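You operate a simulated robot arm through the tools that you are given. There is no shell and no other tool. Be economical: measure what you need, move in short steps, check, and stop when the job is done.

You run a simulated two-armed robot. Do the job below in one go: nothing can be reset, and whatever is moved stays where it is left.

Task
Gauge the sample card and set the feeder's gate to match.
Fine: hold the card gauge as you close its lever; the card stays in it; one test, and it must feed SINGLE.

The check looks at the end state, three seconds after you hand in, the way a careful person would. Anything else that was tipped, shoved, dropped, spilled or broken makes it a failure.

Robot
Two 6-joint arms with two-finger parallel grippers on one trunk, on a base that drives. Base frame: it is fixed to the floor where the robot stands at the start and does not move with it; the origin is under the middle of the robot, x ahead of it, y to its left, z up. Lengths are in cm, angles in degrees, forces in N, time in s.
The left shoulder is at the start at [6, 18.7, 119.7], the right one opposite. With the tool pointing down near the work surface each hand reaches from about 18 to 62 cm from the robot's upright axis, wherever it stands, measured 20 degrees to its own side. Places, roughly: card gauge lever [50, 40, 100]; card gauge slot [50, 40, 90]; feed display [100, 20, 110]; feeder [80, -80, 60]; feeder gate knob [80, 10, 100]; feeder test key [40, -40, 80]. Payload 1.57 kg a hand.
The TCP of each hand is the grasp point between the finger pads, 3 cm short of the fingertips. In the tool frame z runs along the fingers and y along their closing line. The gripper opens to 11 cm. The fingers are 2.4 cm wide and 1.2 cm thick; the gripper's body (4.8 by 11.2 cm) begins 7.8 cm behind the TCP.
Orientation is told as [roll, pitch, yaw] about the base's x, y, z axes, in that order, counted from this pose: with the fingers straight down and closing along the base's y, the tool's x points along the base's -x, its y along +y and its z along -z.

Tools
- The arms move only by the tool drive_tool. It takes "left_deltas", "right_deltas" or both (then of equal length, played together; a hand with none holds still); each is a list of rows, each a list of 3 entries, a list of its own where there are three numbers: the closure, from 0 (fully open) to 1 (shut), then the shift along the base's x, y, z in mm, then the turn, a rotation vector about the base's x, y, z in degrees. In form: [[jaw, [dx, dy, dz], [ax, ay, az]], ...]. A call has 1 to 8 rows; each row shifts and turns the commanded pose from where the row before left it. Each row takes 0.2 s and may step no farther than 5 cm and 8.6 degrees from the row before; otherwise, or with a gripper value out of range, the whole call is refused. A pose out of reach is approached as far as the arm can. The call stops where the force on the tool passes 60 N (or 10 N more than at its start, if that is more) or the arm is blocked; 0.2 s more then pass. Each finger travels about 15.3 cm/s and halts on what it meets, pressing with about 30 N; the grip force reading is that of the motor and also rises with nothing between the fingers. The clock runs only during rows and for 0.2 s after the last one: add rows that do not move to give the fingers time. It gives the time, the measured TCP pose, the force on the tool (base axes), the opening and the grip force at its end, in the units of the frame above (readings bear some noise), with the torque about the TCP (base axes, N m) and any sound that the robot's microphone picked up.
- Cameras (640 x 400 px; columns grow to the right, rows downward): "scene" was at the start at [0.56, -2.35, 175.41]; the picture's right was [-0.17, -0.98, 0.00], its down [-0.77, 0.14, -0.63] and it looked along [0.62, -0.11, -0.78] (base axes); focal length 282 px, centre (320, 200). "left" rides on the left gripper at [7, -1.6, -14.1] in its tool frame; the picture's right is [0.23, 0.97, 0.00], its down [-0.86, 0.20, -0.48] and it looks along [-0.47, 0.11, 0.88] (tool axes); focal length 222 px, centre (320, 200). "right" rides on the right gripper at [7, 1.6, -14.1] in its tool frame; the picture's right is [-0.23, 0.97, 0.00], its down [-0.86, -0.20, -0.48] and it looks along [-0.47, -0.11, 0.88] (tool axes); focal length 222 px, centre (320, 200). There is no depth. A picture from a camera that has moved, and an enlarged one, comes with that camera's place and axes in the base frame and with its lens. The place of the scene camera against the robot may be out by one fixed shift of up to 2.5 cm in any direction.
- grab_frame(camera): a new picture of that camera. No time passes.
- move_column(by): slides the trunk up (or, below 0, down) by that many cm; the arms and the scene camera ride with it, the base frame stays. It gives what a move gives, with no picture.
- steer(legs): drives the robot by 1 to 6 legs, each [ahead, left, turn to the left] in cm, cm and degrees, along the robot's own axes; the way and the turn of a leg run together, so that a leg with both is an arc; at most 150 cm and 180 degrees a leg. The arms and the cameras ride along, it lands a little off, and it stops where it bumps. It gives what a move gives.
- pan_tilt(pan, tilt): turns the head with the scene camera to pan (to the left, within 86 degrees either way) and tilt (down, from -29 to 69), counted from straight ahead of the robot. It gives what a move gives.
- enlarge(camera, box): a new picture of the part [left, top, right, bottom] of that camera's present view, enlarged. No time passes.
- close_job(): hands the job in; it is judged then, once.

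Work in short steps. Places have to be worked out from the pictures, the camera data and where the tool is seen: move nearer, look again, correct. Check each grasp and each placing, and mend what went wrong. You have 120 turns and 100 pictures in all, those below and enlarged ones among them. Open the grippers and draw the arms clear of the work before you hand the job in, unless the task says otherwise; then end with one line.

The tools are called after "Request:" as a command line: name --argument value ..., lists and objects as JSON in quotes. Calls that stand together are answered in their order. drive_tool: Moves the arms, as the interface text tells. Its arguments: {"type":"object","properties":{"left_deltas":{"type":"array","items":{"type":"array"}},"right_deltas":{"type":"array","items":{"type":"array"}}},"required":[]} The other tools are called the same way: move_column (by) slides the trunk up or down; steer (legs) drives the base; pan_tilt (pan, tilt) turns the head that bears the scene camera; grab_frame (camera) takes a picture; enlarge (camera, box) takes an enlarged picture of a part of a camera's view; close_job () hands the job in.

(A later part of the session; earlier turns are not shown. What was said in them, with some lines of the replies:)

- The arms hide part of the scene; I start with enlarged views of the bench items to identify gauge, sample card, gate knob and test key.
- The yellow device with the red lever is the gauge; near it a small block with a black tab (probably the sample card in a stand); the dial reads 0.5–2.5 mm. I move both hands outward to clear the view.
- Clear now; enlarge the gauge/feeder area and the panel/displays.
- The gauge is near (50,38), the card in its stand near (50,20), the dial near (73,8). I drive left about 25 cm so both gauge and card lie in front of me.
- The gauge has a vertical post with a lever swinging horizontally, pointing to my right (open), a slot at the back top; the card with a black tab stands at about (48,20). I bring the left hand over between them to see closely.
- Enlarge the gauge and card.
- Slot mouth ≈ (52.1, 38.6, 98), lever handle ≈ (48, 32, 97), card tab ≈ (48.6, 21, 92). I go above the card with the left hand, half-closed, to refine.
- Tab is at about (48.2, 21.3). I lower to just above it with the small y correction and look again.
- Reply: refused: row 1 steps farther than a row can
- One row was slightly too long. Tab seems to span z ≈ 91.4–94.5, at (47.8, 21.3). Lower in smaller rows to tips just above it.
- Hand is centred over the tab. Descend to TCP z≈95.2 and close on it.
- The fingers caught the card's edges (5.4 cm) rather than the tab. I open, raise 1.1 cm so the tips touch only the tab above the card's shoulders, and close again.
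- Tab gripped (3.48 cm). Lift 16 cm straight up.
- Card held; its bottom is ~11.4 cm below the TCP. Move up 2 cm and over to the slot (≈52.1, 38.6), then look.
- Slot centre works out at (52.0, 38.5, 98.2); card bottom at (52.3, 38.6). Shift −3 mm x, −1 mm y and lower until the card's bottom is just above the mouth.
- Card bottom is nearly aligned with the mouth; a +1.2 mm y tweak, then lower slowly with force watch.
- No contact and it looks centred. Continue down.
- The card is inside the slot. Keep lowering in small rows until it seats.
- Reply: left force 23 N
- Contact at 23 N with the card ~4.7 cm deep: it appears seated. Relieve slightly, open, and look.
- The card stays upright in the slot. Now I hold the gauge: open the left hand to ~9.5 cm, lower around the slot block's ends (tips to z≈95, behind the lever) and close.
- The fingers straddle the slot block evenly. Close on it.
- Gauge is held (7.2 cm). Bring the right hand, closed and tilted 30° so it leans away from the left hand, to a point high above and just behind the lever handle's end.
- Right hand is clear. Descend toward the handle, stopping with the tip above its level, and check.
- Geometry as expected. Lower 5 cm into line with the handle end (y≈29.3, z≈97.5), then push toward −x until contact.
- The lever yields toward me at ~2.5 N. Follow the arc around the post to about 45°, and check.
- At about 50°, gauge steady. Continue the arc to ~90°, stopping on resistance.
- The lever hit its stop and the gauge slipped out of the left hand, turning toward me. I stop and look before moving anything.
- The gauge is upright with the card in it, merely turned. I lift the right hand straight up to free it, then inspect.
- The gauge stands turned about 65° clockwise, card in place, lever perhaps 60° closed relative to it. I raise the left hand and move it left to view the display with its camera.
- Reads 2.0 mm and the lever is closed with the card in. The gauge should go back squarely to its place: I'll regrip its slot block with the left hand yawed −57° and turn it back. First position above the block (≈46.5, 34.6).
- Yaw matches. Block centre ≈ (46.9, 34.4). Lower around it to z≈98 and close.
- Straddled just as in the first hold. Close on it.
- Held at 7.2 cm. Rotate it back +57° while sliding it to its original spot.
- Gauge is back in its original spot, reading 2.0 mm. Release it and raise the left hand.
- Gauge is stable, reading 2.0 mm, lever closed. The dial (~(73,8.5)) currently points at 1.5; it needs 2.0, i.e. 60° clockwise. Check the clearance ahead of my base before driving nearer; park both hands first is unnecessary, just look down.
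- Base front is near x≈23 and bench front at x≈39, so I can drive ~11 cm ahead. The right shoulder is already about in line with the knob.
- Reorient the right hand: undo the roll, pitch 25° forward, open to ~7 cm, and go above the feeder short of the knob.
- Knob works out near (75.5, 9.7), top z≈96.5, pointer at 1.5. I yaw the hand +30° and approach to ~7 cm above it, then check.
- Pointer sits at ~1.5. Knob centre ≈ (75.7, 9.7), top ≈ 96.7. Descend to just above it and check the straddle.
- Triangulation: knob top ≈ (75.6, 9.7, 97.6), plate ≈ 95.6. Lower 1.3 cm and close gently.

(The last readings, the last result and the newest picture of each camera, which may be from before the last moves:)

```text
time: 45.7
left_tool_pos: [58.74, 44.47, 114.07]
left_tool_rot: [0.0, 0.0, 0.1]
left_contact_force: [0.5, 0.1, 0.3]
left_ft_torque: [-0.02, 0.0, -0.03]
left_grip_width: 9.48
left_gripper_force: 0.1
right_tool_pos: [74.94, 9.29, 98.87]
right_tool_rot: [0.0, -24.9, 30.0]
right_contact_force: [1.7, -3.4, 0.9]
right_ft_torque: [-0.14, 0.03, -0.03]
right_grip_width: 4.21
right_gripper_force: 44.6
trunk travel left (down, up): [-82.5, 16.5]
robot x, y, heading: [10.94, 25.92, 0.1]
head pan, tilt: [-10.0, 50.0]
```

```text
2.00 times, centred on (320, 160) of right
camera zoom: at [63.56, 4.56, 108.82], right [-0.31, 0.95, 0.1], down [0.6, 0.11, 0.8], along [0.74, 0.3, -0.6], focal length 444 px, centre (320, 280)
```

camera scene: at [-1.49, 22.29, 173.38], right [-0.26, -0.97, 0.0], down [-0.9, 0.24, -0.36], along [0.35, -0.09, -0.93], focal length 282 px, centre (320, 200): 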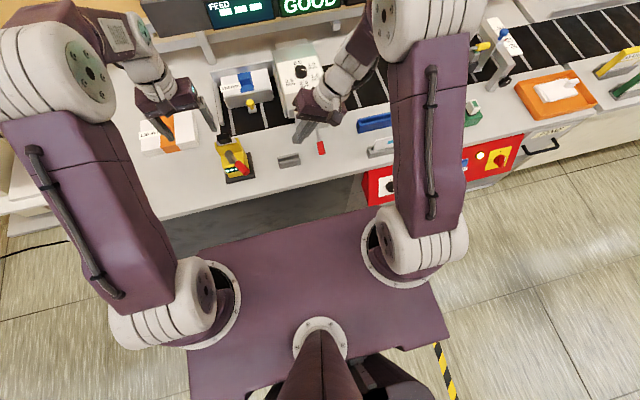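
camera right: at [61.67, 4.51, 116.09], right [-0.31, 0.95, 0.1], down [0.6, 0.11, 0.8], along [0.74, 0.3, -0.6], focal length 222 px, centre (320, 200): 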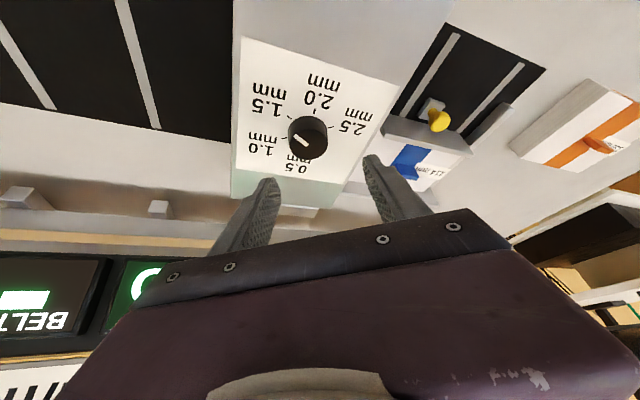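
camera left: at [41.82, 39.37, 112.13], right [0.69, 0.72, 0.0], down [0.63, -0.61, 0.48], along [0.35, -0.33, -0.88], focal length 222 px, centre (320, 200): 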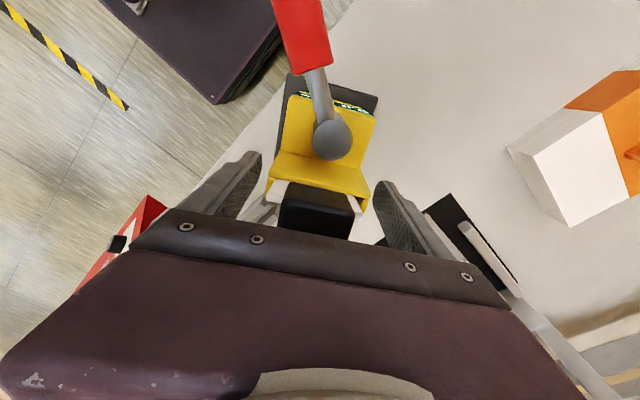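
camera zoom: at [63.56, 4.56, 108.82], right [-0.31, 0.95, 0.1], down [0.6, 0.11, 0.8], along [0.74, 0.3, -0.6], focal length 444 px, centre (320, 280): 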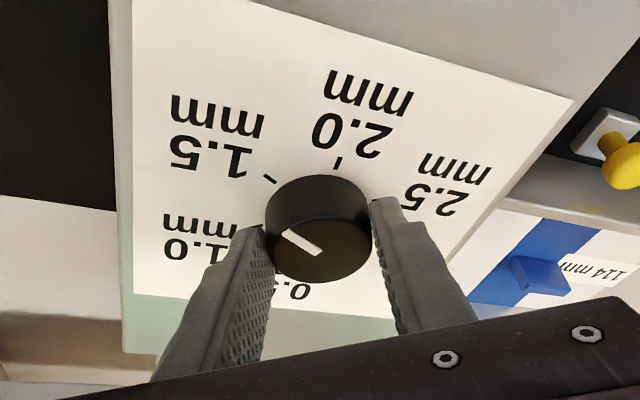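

Knob is gripped at 4.2 cm. Turn it 60° clockwise (−60° about z), moving the TCP on the matching small arc.

Request:
drive_tool --right_deltas '[[0.8, [-0.5, 1, 0], [0, 0, -7.5]], [0.8, [-0.4, 1, 0], [0, 0, -7.5]], [0.8, [-0.2, 1, 0], [0, 0, -7.5]], [0.8, [-0.1, 1, 0], [0, 0, -7.5]], [0.8, [0.1, 1, 0], [0, 0, -7.5]], [0.8, [0.2, 1, 0], [0, 0, -7.5]], [0.8, [0.3, 1, 0], [0, 0, -7.5]], [0.8, [0.4, 0.8, 0], [0, 0, -7.5]]]'

Request:
enlarge --camera "right" --box '[200, 60, 440, 260]'

```text
time: 47.5
left_tool_pos: [58.73, 44.79, 113.99]
left_tool_rot: [-0.1, 0.0, 0.2]
left_contact_force: [0.4, -0.4, -0.4]
left_ft_torque: [0.0, -0.01, 0.01]
left_grip_width: 9.44
left_gripper_force: 0.1
right_tool_pos: [74.91, 10.34, 98.81]
right_tool_rot: [-0.1, -25.1, -29.8]
right_contact_force: [5.1, 6.6, 4.9]
right_ft_torque: [0.36, 0.13, 0.06]
right_grip_width: 4.15
right_gripper_force: 44.6
trunk travel left (down, up): [-82.5, 16.5]
robot x, y, heading: [10.8, 26.02, 0.1]
head pan, tilt: [-10.0, 50.0]
```

```text
2.00 times, centred on (320, 160) of right
camera zoom: at [65.2, 17.96, 108.84], right [0.66, 0.74, 0.1], down [0.4, -0.46, 0.8], along [0.63, -0.49, -0.6], focal length 444 px, centre (320, 280)
```

zoom: 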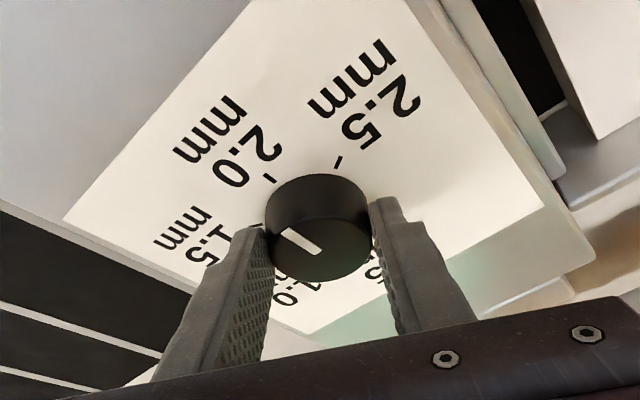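

The knob turned with the hand. Release, back up and read the dial.

Request:
drive_tool --right_deltas '[[0.6, [0, 0, 0], [0, 0, 0]], [0.4, [0, 0, 0], [0, 0, 0]], [0.3, [0, 0, 0], [0, 0, 0]], [0.3, [-4, 2, 25], [0, 0, 0]], [0.3, [-10, 5, 40], [0, 0, 0]], [0.3, [-10, 5, 40], [0, 0, 0]]]'

Request:
enlarge --camera "right" --box '[220, 30, 420, 180]'

Request:
enlarge --camera "scene" --box '[290, 150, 370, 210]'

```text
time: 48.9
left_tool_pos: [58.62, 44.63, 114.1]
left_tool_rot: [-0.1, -0.1, 0.2]
left_contact_force: [0.9, 0.4, 0.3]
left_ft_torque: [-0.01, -0.02, 0.02]
left_grip_width: 9.48
left_gripper_force: 0.2
right_tool_pos: [72.28, 11.28, 109.32]
right_tool_rot: [0.0, -25.1, -29.9]
right_contact_force: [-0.4, 0.0, 0.4]
right_ft_torque: [0.0, -0.03, -0.01]
right_grip_width: 7.69
right_gripper_force: 0.0
trunk travel left (down, up): [-82.5, 16.5]
robot x, y, heading: [11.12, 25.61, 0.2]
head pan, tilt: [-10.0, 50.0]
```

```text
2.67 times, centred on (320, 105) of right
camera zoom: at [62.57, 18.92, 119.29], right [0.66, 0.74, 0.1], down [0.4, -0.46, 0.8], along [0.63, -0.49, -0.6], focal length 592 px, centre (320, 453)
```

zoom: 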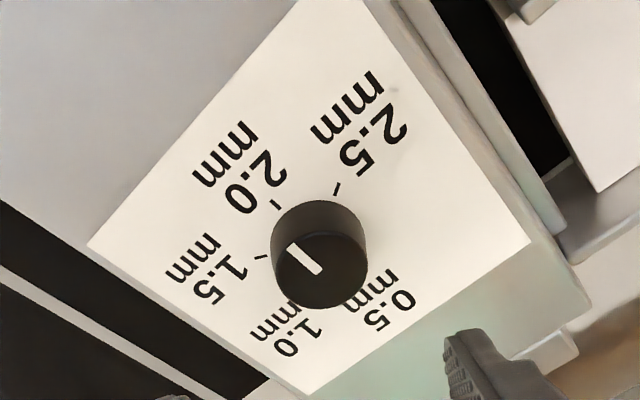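

```text
6.67 times, centred on (330, 180) of scene
camera zoom: at [11.54, 23.46, 175.56], right [-0.17, -0.98, 0.0], down [-0.75, 0.13, -0.64], along [0.63, -0.11, -0.77], focal length 1877 px, centre (253, 333)
```

zoom: 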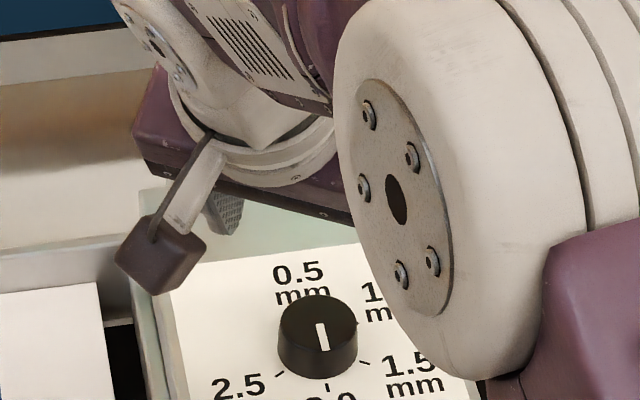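

The dial now reads 2.0. Next the blue TEST key on the sloped red console (≈(35.6, −41, 79)). I raise the right hand, drive back, then right.

Request:
drive_tool --right_deltas '[[0.6, [-30, 0, 30], [0, 0, 7.5]], [1, [-40, 0, 20], [0, 0, 7.5]], [1, [-45, 0, 0], [0, 0, 7.5]], [1, [-45, 0, 0], [0, 0, 7.5]]]'

Request:
steer --legs '[[-26, 0, 0], [0, -51, 0]]'

Request:
pan_tilt --pan -15 --tilt 55

Request:
grab_frame --camera "scene"

Request:
grab_frame --camera "right"

```text
time: 49.9
left_tool_pos: [58.55, 44.49, 114.12]
left_tool_rot: [0.1, 0.0, 0.1]
left_contact_force: [0.2, -0.4, 0.4]
left_ft_torque: [-0.02, -0.04, 0.01]
left_grip_width: 9.44
left_gripper_force: 0.0
right_tool_pos: [56.34, 11.16, 114.45]
right_tool_rot: [0.1, -25.1, 0.2]
right_contact_force: [0.6, -0.9, 0.4]
right_ft_torque: [-0.01, -0.01, 0.01]
right_grip_width: 0.0
right_gripper_force: 21.4
trunk travel left (down, up): [-82.5, 16.5]
robot x, y, heading: [10.92, 25.59, -0.0]
head pan, tilt: [-10.0, 50.0]
```

```text
time: 54.4
left_tool_pos: [32.9, -6.13, 113.98]
left_tool_rot: [0.0, -0.1, 0.1]
left_contact_force: [-0.4, -0.4, 0.1]
left_ft_torque: [-0.01, 0.04, 0.01]
left_grip_width: 9.48
left_gripper_force: 0.1
right_tool_pos: [30.6, -39.53, 114.39]
right_tool_rot: [-0.2, -25.0, 0.0]
right_contact_force: [-0.4, 0.3, 0.6]
right_ft_torque: [0.03, 0.0, 0.01]
right_grip_width: 0.0
right_gripper_force: 21.9
trunk travel left (down, up): [-82.5, 16.5]
robot x, y, heading: [-15.12, -24.66, -0.1]
head pan, tilt: [-10.0, 50.0]
```

```text
time: 55.0
left_tool_pos: [32.88, -6.2, 114.01]
left_tool_rot: [0.2, 0.0, 0.0]
left_contact_force: [-0.4, -0.3, 0.2]
left_ft_torque: [0.02, -0.02, 0.02]
left_grip_width: 9.47
left_gripper_force: 0.0
right_tool_pos: [30.62, -39.55, 114.43]
right_tool_rot: [0.0, -25.0, 0.0]
right_contact_force: [0.3, 0.3, -0.8]
right_ft_torque: [0.01, -0.03, 0.0]
right_grip_width: 0.01
right_gripper_force: 20.7
trunk travel left (down, up): [-82.5, 16.5]
robot x, y, heading: [-14.54, -25.17, -0.2]
head pan, tilt: [-15.0, 55.0]
```

```text
23 pictures are left
camera scene: at [-14.8, -27.89, 174.92], right [-0.26, -0.97, 0.0], down [-0.79, 0.21, -0.57], along [0.55, -0.15, -0.82], focal length 282 px, centre (320, 200)
```

scene: 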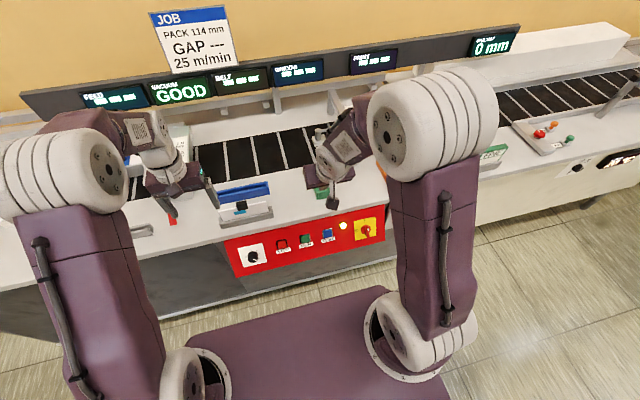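

```text
22 pictures are left
camera right: at [18.42, -37.95, 124.37], right [0.21, 0.97, 0.1], down [0.57, -0.2, 0.8], along [0.79, -0.11, -0.6], focal length 222 px, centre (320, 200)
```

right: 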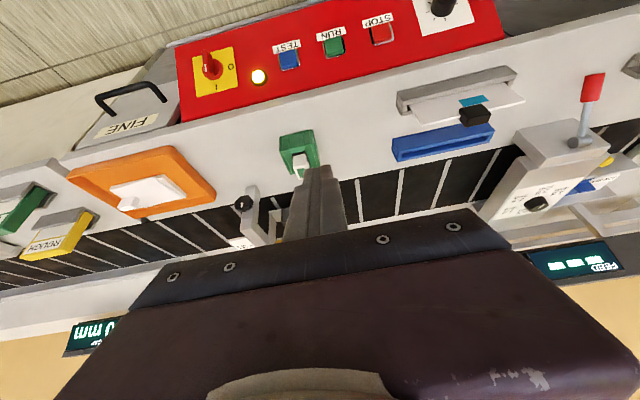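

TEST triangulates to ≈ (35.4, −43, 76.3) on a face tilted ~20° from vertical. I lower the right hand in front of the console, closed, pitching to −65°.

Request:
drive_tool --right_deltas '[[1, [-10, -4, -40], [0, -8, 0]], [1, [-10, -4, -40], [0, -8, 0]], [1, [-5, -4, -40], [0, -8, 0]], [1, [-5, -4, -40], [0, -8, 0]], [1, [-5, -4, -40], [0, -8, 0]], [1, [-5, -4, -40], [0, 0, 0]], [1, [0, -4, -40], [0, 0, 0]], [1, [0, -4, -40], [0, 0, 0]]]'

Request:
grab_frame --camera "right"

Request:
enlarge --camera "scene" --box '[240, 190, 400, 290]'

```text
time: 56.8
left_tool_pos: [32.82, -6.18, 114.14]
left_tool_rot: [0.2, 0.0, 0.0]
left_contact_force: [-0.1, 0.7, -0.2]
left_ft_torque: [0.02, 0.04, 0.02]
left_grip_width: 9.46
left_gripper_force: 0.0
right_tool_pos: [34.72, -40.56, 119.88]
right_tool_rot: [0.0, -64.6, -0.1]
right_contact_force: [1.4, 0.1, -0.3]
right_ft_torque: [-0.01, 0.01, 0.02]
right_grip_width: 0.0
right_gripper_force: 20.9
right hand out of reach, approached as far as the arm can: row 1, 3, 4, 5, 6, 7, 8
trunk travel left (down, up): [-82.5, 16.5]
robot x, y, heading: [-15.07, -24.88, 0.0]
head pan, tilt: [-15.0, 55.0]
```

```text
21 pictures are left
camera right: at [19.23, -38.86, 119.75], right [0.1, 0.97, 0.2], down [-0.07, -0.2, 0.98], along [0.99, -0.11, 0.04], focal length 222 px, centre (320, 200)
```

right: 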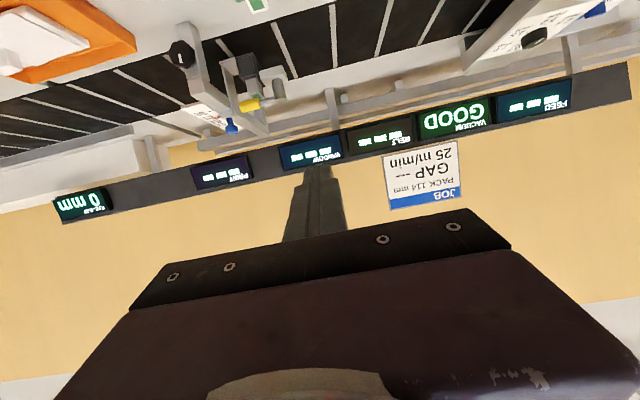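

```text
4.00 times, centred on (320, 240) of scene
camera zoom: at [-14.81, -27.9, 174.92], right [-0.26, -0.97, 0.0], down [-0.79, 0.21, -0.57], along [0.55, -0.15, -0.82], focal length 1126 px, centre (320, 40)
```

zoom: 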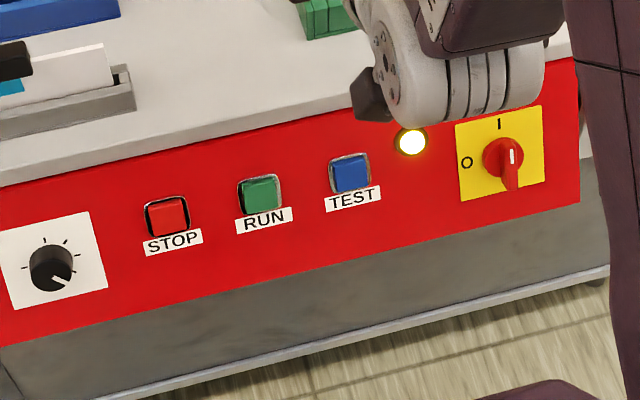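

The horizontal-tool pose is too high/close for the arm at this trunk height. I back off 18 cm and lower the trunk 30 cm so the arm faces the console.

Request:
steer --legs '[[-18, 0, 0]]'

Request:
move_column --by -30

Request:
grab_frame --camera "right"

```text
time: 58.3
left_tool_pos: [15.21, -6.26, 113.92]
left_tool_rot: [0.0, 0.2, 0.1]
left_contact_force: [-0.4, -0.1, 0.2]
left_ft_torque: [-0.04, 0.03, 0.01]
left_grip_width: 9.47
left_gripper_force: 0.1
right_tool_pos: [17.4, -40.5, 119.75]
right_tool_rot: [-0.1, -64.4, 0.2]
right_contact_force: [1.5, -0.7, 0.0]
right_ft_torque: [0.0, 0.05, 0.0]
right_grip_width: 0.0
right_gripper_force: 21.3
trunk travel left (down, up): [-82.5, 16.5]
robot x, y, heading: [-32.78, -24.76, -0.2]
head pan, tilt: [-15.0, 55.0]
```

```text
time: 61.3
left_tool_pos: [14.88, -6.32, 83.95]
left_tool_rot: [0.0, -0.2, 0.1]
left_contact_force: [1.2, 0.3, 0.8]
left_ft_torque: [0.02, 0.03, 0.02]
left_grip_width: 9.45
left_gripper_force: 0.0
right_tool_pos: [16.94, -40.48, 89.84]
right_tool_rot: [0.0, -64.7, 0.0]
right_contact_force: [0.3, -0.2, 0.1]
right_ft_torque: [0.0, 0.01, 0.01]
right_grip_width: 0.04
right_gripper_force: 21.0
trunk travel left (down, up): [-52.5, 46.5]
robot x, y, heading: [-32.76, -25.08, 0.0]
head pan, tilt: [-15.0, 55.0]
```

```text
19 pictures are left
camera right: at [1.33, -38.83, 89.74], right [0.1, 0.97, 0.2], down [-0.06, -0.2, 0.98], along [0.99, -0.11, 0.04], focal length 222 px, centre (320, 200)
```

right: 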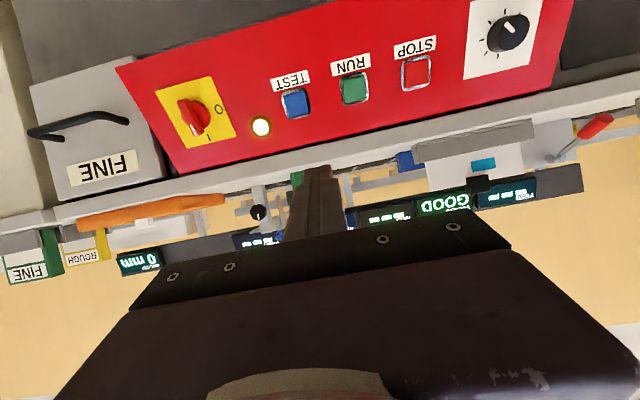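

TEST from here: ≈ (35.4, −43.2, 76). Take one cautious row first to confirm the command reference.

Request:
drive_tool --right_deltas '[[1, [15, -4, -15], [0, 0, 0]]]'

```text
time: 61.7
left_tool_pos: [14.9, -6.27, 83.89]
left_tool_rot: [0.1, 0.1, 0.1]
left_contact_force: [0.0, -0.5, -0.7]
left_ft_torque: [0.03, -0.01, -0.02]
left_grip_width: 9.48
left_gripper_force: 0.1
right_tool_pos: [18.64, -40.9, 88.56]
right_tool_rot: [0.0, -64.2, 0.0]
right_contact_force: [0.2, 0.4, -0.3]
right_ft_torque: [0.03, 0.02, 0.02]
right_grip_width: 0.0
right_gripper_force: 21.7
trunk travel left (down, up): [-52.5, 46.5]
robot x, y, heading: [-32.63, -25.06, 0.2]
head pan, tilt: [-15.0, 55.0]
```

Reference is sound. Continue to the pre-press point about 5 cm in front of the key.

Request:
drive_tool --right_deltas '[[1, [20, -6, -20], [0, 0, 0]], [1, [20, -6, -20], [0, 0, 0]], [1, [20, -6, -20], [0, 0, 0]], [1, [20, -5, -20], [0, 0, 0]], [1, [15, 0, -10], [0, 0, 0]]]'

Request:
grab_frame --camera "right"

Request:
pan_tilt --pan -10 --tilt 45

Request:
grab_frame --camera "scene"

```text
time: 62.9
left_tool_pos: [14.9, -6.19, 83.99]
left_tool_rot: [0.0, 0.0, 0.1]
left_contact_force: [0.0, 0.4, 1.2]
left_ft_torque: [0.01, 0.01, 0.03]
left_grip_width: 9.48
left_gripper_force: 0.0
right_tool_pos: [28.56, -43.18, 79.93]
right_tool_rot: [0.0, -64.6, 0.1]
right_contact_force: [0.8, 0.4, -0.5]
right_ft_torque: [0.01, 0.02, -0.03]
right_grip_width: 0.0
right_gripper_force: 21.3
right hand out of reach, approached as far as the arm can: row 1
trunk travel left (down, up): [-52.5, 46.5]
robot x, y, heading: [-32.51, -25.32, 0.3]
head pan, tilt: [-15.0, 55.0]
```

```text
18 pictures are left
camera right: at [12.88, -41.51, 79.74], right [0.1, 0.97, 0.2], down [-0.07, -0.2, 0.98], along [0.99, -0.11, 0.04], focal length 222 px, centre (320, 200)
```

right: 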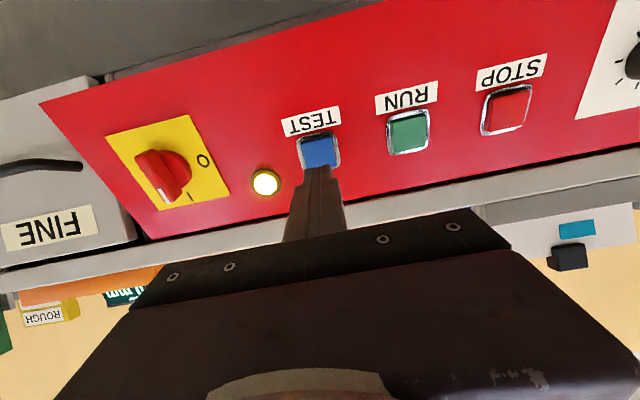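

```text
time: 63.6
left_tool_pos: [14.93, -6.29, 84.09]
left_tool_rot: [-0.1, -0.1, 0.1]
left_contact_force: [0.3, -0.8, 0.3]
left_ft_torque: [0.03, -0.02, 0.02]
left_grip_width: 9.47
left_gripper_force: 0.0
right_tool_pos: [28.56, -43.12, 79.81]
right_tool_rot: [0.0, -64.7, 0.2]
right_contact_force: [-0.9, 0.1, 0.8]
right_ft_torque: [0.02, 0.03, -0.01]
right_grip_width: 0.02
right_gripper_force: 21.2
trunk travel left (down, up): [-52.5, 46.5]
robot x, y, heading: [-32.74, -24.99, 0.1]
head pan, tilt: [-10.0, 45.0]
```

```text
17 pictures are left
camera scene: at [-31.67, -27.44, 146.25], right [-0.17, -0.98, 0.0], down [-0.7, 0.12, -0.71], along [0.7, -0.12, -0.71], focal length 282 px, centre (320, 200)
```

scene: 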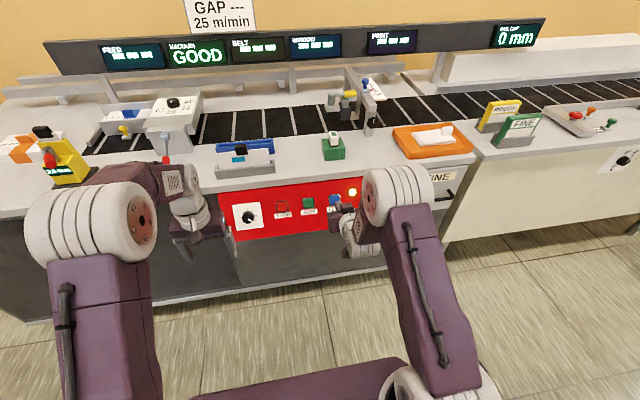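

Tip is ~5 cm from TEST, which is confirmed at (35.3, −43.1, 76.0). Close in to ~2 cm, aligned along the panel normal.

Request:
drive_tool --right_deltas '[[1, [10, 0, -9], [0, 0, 0]], [1, [10, 0, -9], [0, 0, 0]]]'

Request:
enlarge --camera "right" --box '[240, 90, 400, 230]'

Request:
enlarge --camera "scene" --box '[290, 160, 390, 260]'

```text
time: 64.2
left_tool_pos: [14.83, -6.19, 83.99]
left_tool_rot: [0.0, 0.0, 0.1]
left_contact_force: [-0.4, -1.1, 0.2]
left_ft_torque: [-0.02, 0.02, -0.05]
left_grip_width: 9.45
left_gripper_force: 0.0
right_tool_pos: [30.49, -43.24, 78.13]
right_tool_rot: [0.0, -64.6, 0.1]
right_contact_force: [-0.1, 0.7, 0.0]
right_ft_torque: [0.02, 0.01, -0.01]
right_grip_width: 0.01
right_gripper_force: 21.4
trunk travel left (down, up): [-52.5, 46.5]
robot x, y, heading: [-32.54, -24.86, -0.1]
head pan, tilt: [-10.0, 45.0]
```

```text
2.86 times, centred on (320, 160) of right
camera zoom: at [14.84, -41.55, 77.91], right [0.1, 0.97, 0.2], down [-0.06, -0.2, 0.98], along [0.99, -0.11, 0.04], focal length 635 px, centre (320, 314)
```

zoom: 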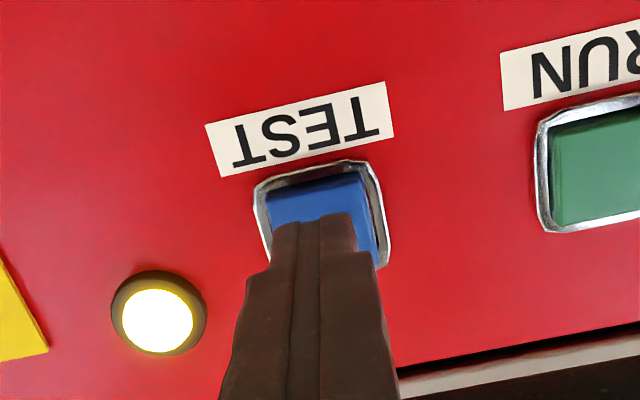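

```text
4.00 times, centred on (340, 210) of scene
camera zoom: at [-31.63, -27.44, 146.26], right [-0.17, -0.98, 0.0], down [-0.7, 0.12, -0.71], along [0.7, -0.12, -0.71], focal length 1126 px, centre (240, 160)
```

zoom: 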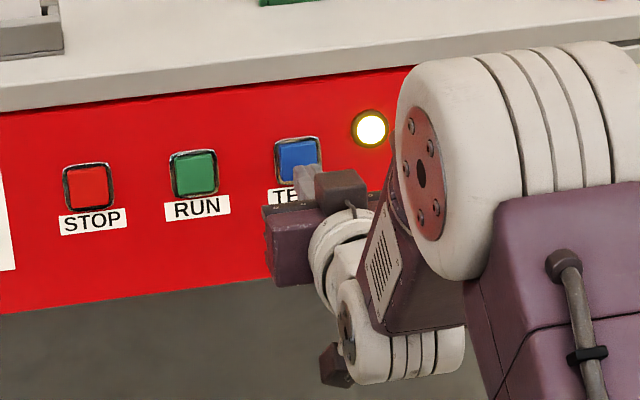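

Centred on the key. Advance the last 2 cm in small rows, watching force and sound.

Request:
drive_tool --right_deltas '[[1, [7, 1, -3.5], [0, 0, 0]], [1, [6, 0, -3], [0, 0, 0]], [1, [4, 0, -2], [0, 0, 0]], [1, [3, 0, -1.5], [0, 0, 0]]]'

```text
time: 65.2
left_tool_pos: [15.04, -6.1, 84.01]
left_tool_rot: [0.0, 0.1, 0.1]
left_contact_force: [1.1, 0.4, -1.1]
left_ft_torque: [-0.01, 0.0, 0.02]
left_grip_width: 9.47
left_gripper_force: 0.0
right_tool_pos: [32.48, -43.01, 77.03]
right_tool_rot: [0.0, -64.5, 0.1]
right_contact_force: [-1.4, -0.1, -0.8]
right_ft_torque: [0.0, 0.01, -0.01]
right_grip_width: 0.01
right_gripper_force: 20.7
trunk travel left (down, up): [-52.5, 46.5]
robot x, y, heading: [-32.6, -25.09, -0.2]
head pan, tilt: [-10.0, 45.0]
```

No contact yet (tip at x≈35.2). Continue in 3 mm rows.

Request:
drive_tool --right_deltas '[[1, [3, 0, -1], [0, 0, 0]], [1, [3, 0, -1], [0, 0, 0]], [1, [3, 0, -1], [0, 0, 0]]]'

Request:
enlarge --camera "right" --box '[240, 90, 400, 230]'

```text
time: 66.0
left_tool_pos: [14.7, -6.07, 84.11]
left_tool_rot: [0.0, -0.1, 0.1]
left_contact_force: [-0.1, 0.6, 0.2]
left_ft_torque: [-0.02, 0.03, 0.0]
left_grip_width: 9.43
left_gripper_force: 0.0
right_tool_pos: [33.09, -43.12, 76.91]
right_tool_rot: [-0.1, -64.5, 0.1]
right_contact_force: [-18.7, 0.0, 1.1]
right_ft_torque: [0.01, 0.37, 0.02]
right_grip_width: 0.0
right_gripper_force: 21.5
trunk travel left (down, up): [-52.5, 46.5]
robot x, y, heading: [-33.07, -24.83, 0.0]
head pan, tilt: [-10.0, 45.0]
heard: click
```

```text
2.86 times, centred on (320, 160) of right
camera zoom: at [17.34, -41.39, 76.72], right [0.1, 0.97, 0.2], down [-0.06, -0.2, 0.98], along [0.99, -0.11, 0.04], focal length 635 px, centre (320, 314)
```

zoom: 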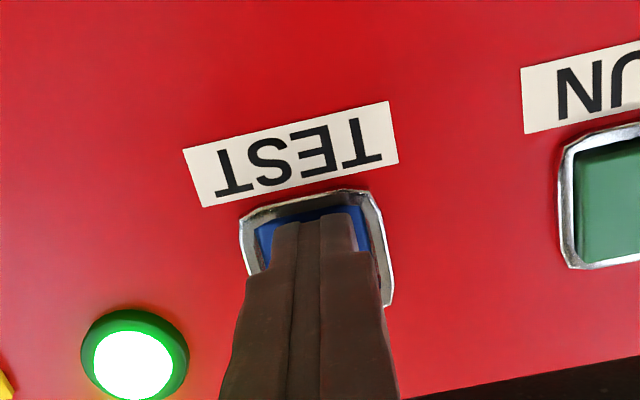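

A click and the lamp turned green: the test was triggered. Withdraw straight back and read the FEED display.

Request:
drive_tool --right_deltas '[[1, [-15, 0, 6], [0, 0, 0]], [1, [-40, 0, 15], [0, 0, 0]], [1, [-40, 0, 15], [0, 0, 0]], [1, [-40, 0, 10], [0, 0, 0]], [1, [0, 0, 0], [0, 0, 0]], [1, [0, 0, 0], [0, 0, 0]]]'

Request:
enlarge --camera "scene" --box '[0, 10, 360, 220]'

```text
time: 67.4
left_tool_pos: [14.91, -6.24, 84.06]
left_tool_rot: [0.1, 0.1, 0.0]
left_contact_force: [0.7, -0.4, 0.1]
left_ft_torque: [-0.02, 0.0, 0.01]
left_grip_width: 9.48
left_gripper_force: 0.0
right_tool_pos: [23.37, -43.0, 84.4]
right_tool_rot: [-0.1, -64.0, 0.1]
right_contact_force: [-0.9, 0.2, 0.3]
right_ft_torque: [-0.01, 0.0, -0.01]
right_grip_width: 0.0
right_gripper_force: 21.5
right hand out of reach, approached as far as the arm can: row 3, 4
trunk travel left (down, up): [-52.5, 46.5]
robot x, y, heading: [-32.92, -24.96, 0.1]
head pan, tilt: [-10.0, 45.0]
```

```text
1.78 times, centred on (180, 115) of scene
camera zoom: at [-31.7, -27.43, 146.26], right [-0.17, -0.98, 0.0], down [-0.7, 0.12, -0.71], along [0.7, -0.12, -0.71], focal length 500 px, centre (569, 351)
```

zoom: 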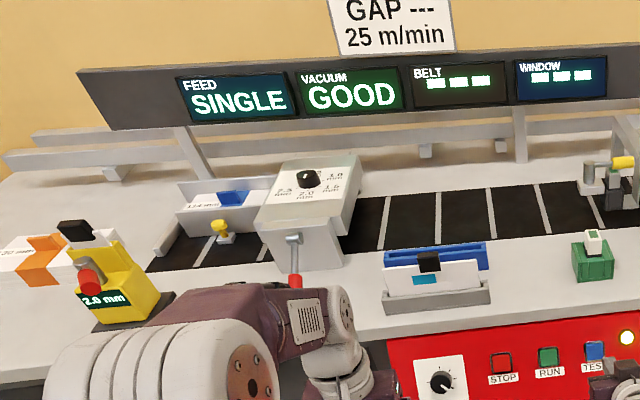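

FEED shows SINGLE, and the gauge still reads 2.0 mm with the card in it. Open the grippers and back the robot clear.

Request:
steer --legs '[[-15, 0, 0]]'

Request:
drive_tool --right_deltas '[[0.6, [0, 0, 0], [0, 0, 0]], [0.3, [0, 0, 0], [0, 0, 0]], [0, [0, 0, 0], [0, 0, 0]], [0, [0, 0, 0], [0, 0, 0]]]' --left_deltas '[[0, [0, 0, 0], [0, 0, 0]], [0, [0, 0, 0], [0, 0, 0]], [0, [0, 0, 0], [0, 0, 0]], [0, [0, 0, 0], [0, 0, 0]]]'

Request:
grab_frame --camera "scene"

```text
time: 68.8
left_tool_pos: [0.03, -6.2, 84.17]
left_tool_rot: [0.0, 0.1, 0.2]
left_contact_force: [-0.4, -0.4, 0.6]
left_ft_torque: [-0.01, -0.05, 0.01]
left_grip_width: 9.43
left_gripper_force: 0.1
right_tool_pos: [8.47, -43.13, 84.32]
right_tool_rot: [-0.1, -64.1, 0.1]
right_contact_force: [-0.8, 0.3, 0.5]
right_ft_torque: [0.06, -0.01, 0.01]
right_grip_width: 0.0
right_gripper_force: 21.6
trunk travel left (down, up): [-52.5, 46.5]
robot x, y, heading: [-47.91, -25.24, 0.0]
head pan, tilt: [-10.0, 45.0]
```

```text
time: 69.8
left_tool_pos: [0.1, -6.19, 84.16]
left_tool_rot: [0.0, 0.0, 0.2]
left_contact_force: [0.8, -0.4, 0.9]
left_ft_torque: [0.0, -0.02, -0.03]
left_grip_width: 11.0
left_gripper_force: 0.1
right_tool_pos: [8.58, -43.02, 84.26]
right_tool_rot: [-0.2, -64.1, 0.1]
right_contact_force: [0.1, 0.0, 0.5]
right_ft_torque: [0.01, 0.05, 0.01]
right_grip_width: 10.99
right_gripper_force: 0.1
trunk travel left (down, up): [-52.5, 46.5]
robot x, y, heading: [-47.55, -25.06, 0.2]
head pan, tilt: [-10.0, 45.0]
```

```text
12 pictures are left
camera scene: at [-46.53, -27.45, 146.26], right [-0.17, -0.98, 0.0], down [-0.7, 0.12, -0.71], along [0.7, -0.12, -0.71], focal length 282 px, centre (320, 200)
```

scene: 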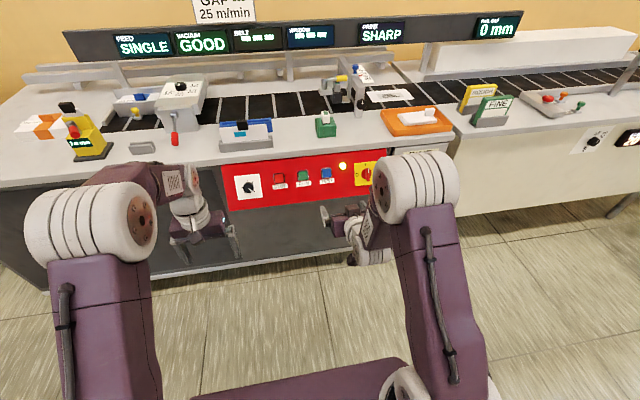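

The display shows SINGLE, a sheet has passed down the belt, and both arms are clear with grippers open. Hand in.

Request:
close_job

```text
The job is handed in.
```

The card gauged 2.0 mm, I set the feeder gate from 1.5 to 2.0 mm, and the single test fed SINGLE. The gauge slipped from my grip at the end of the lever's travel and turned on the bench; I put it back in place, lever closed and card still in it.
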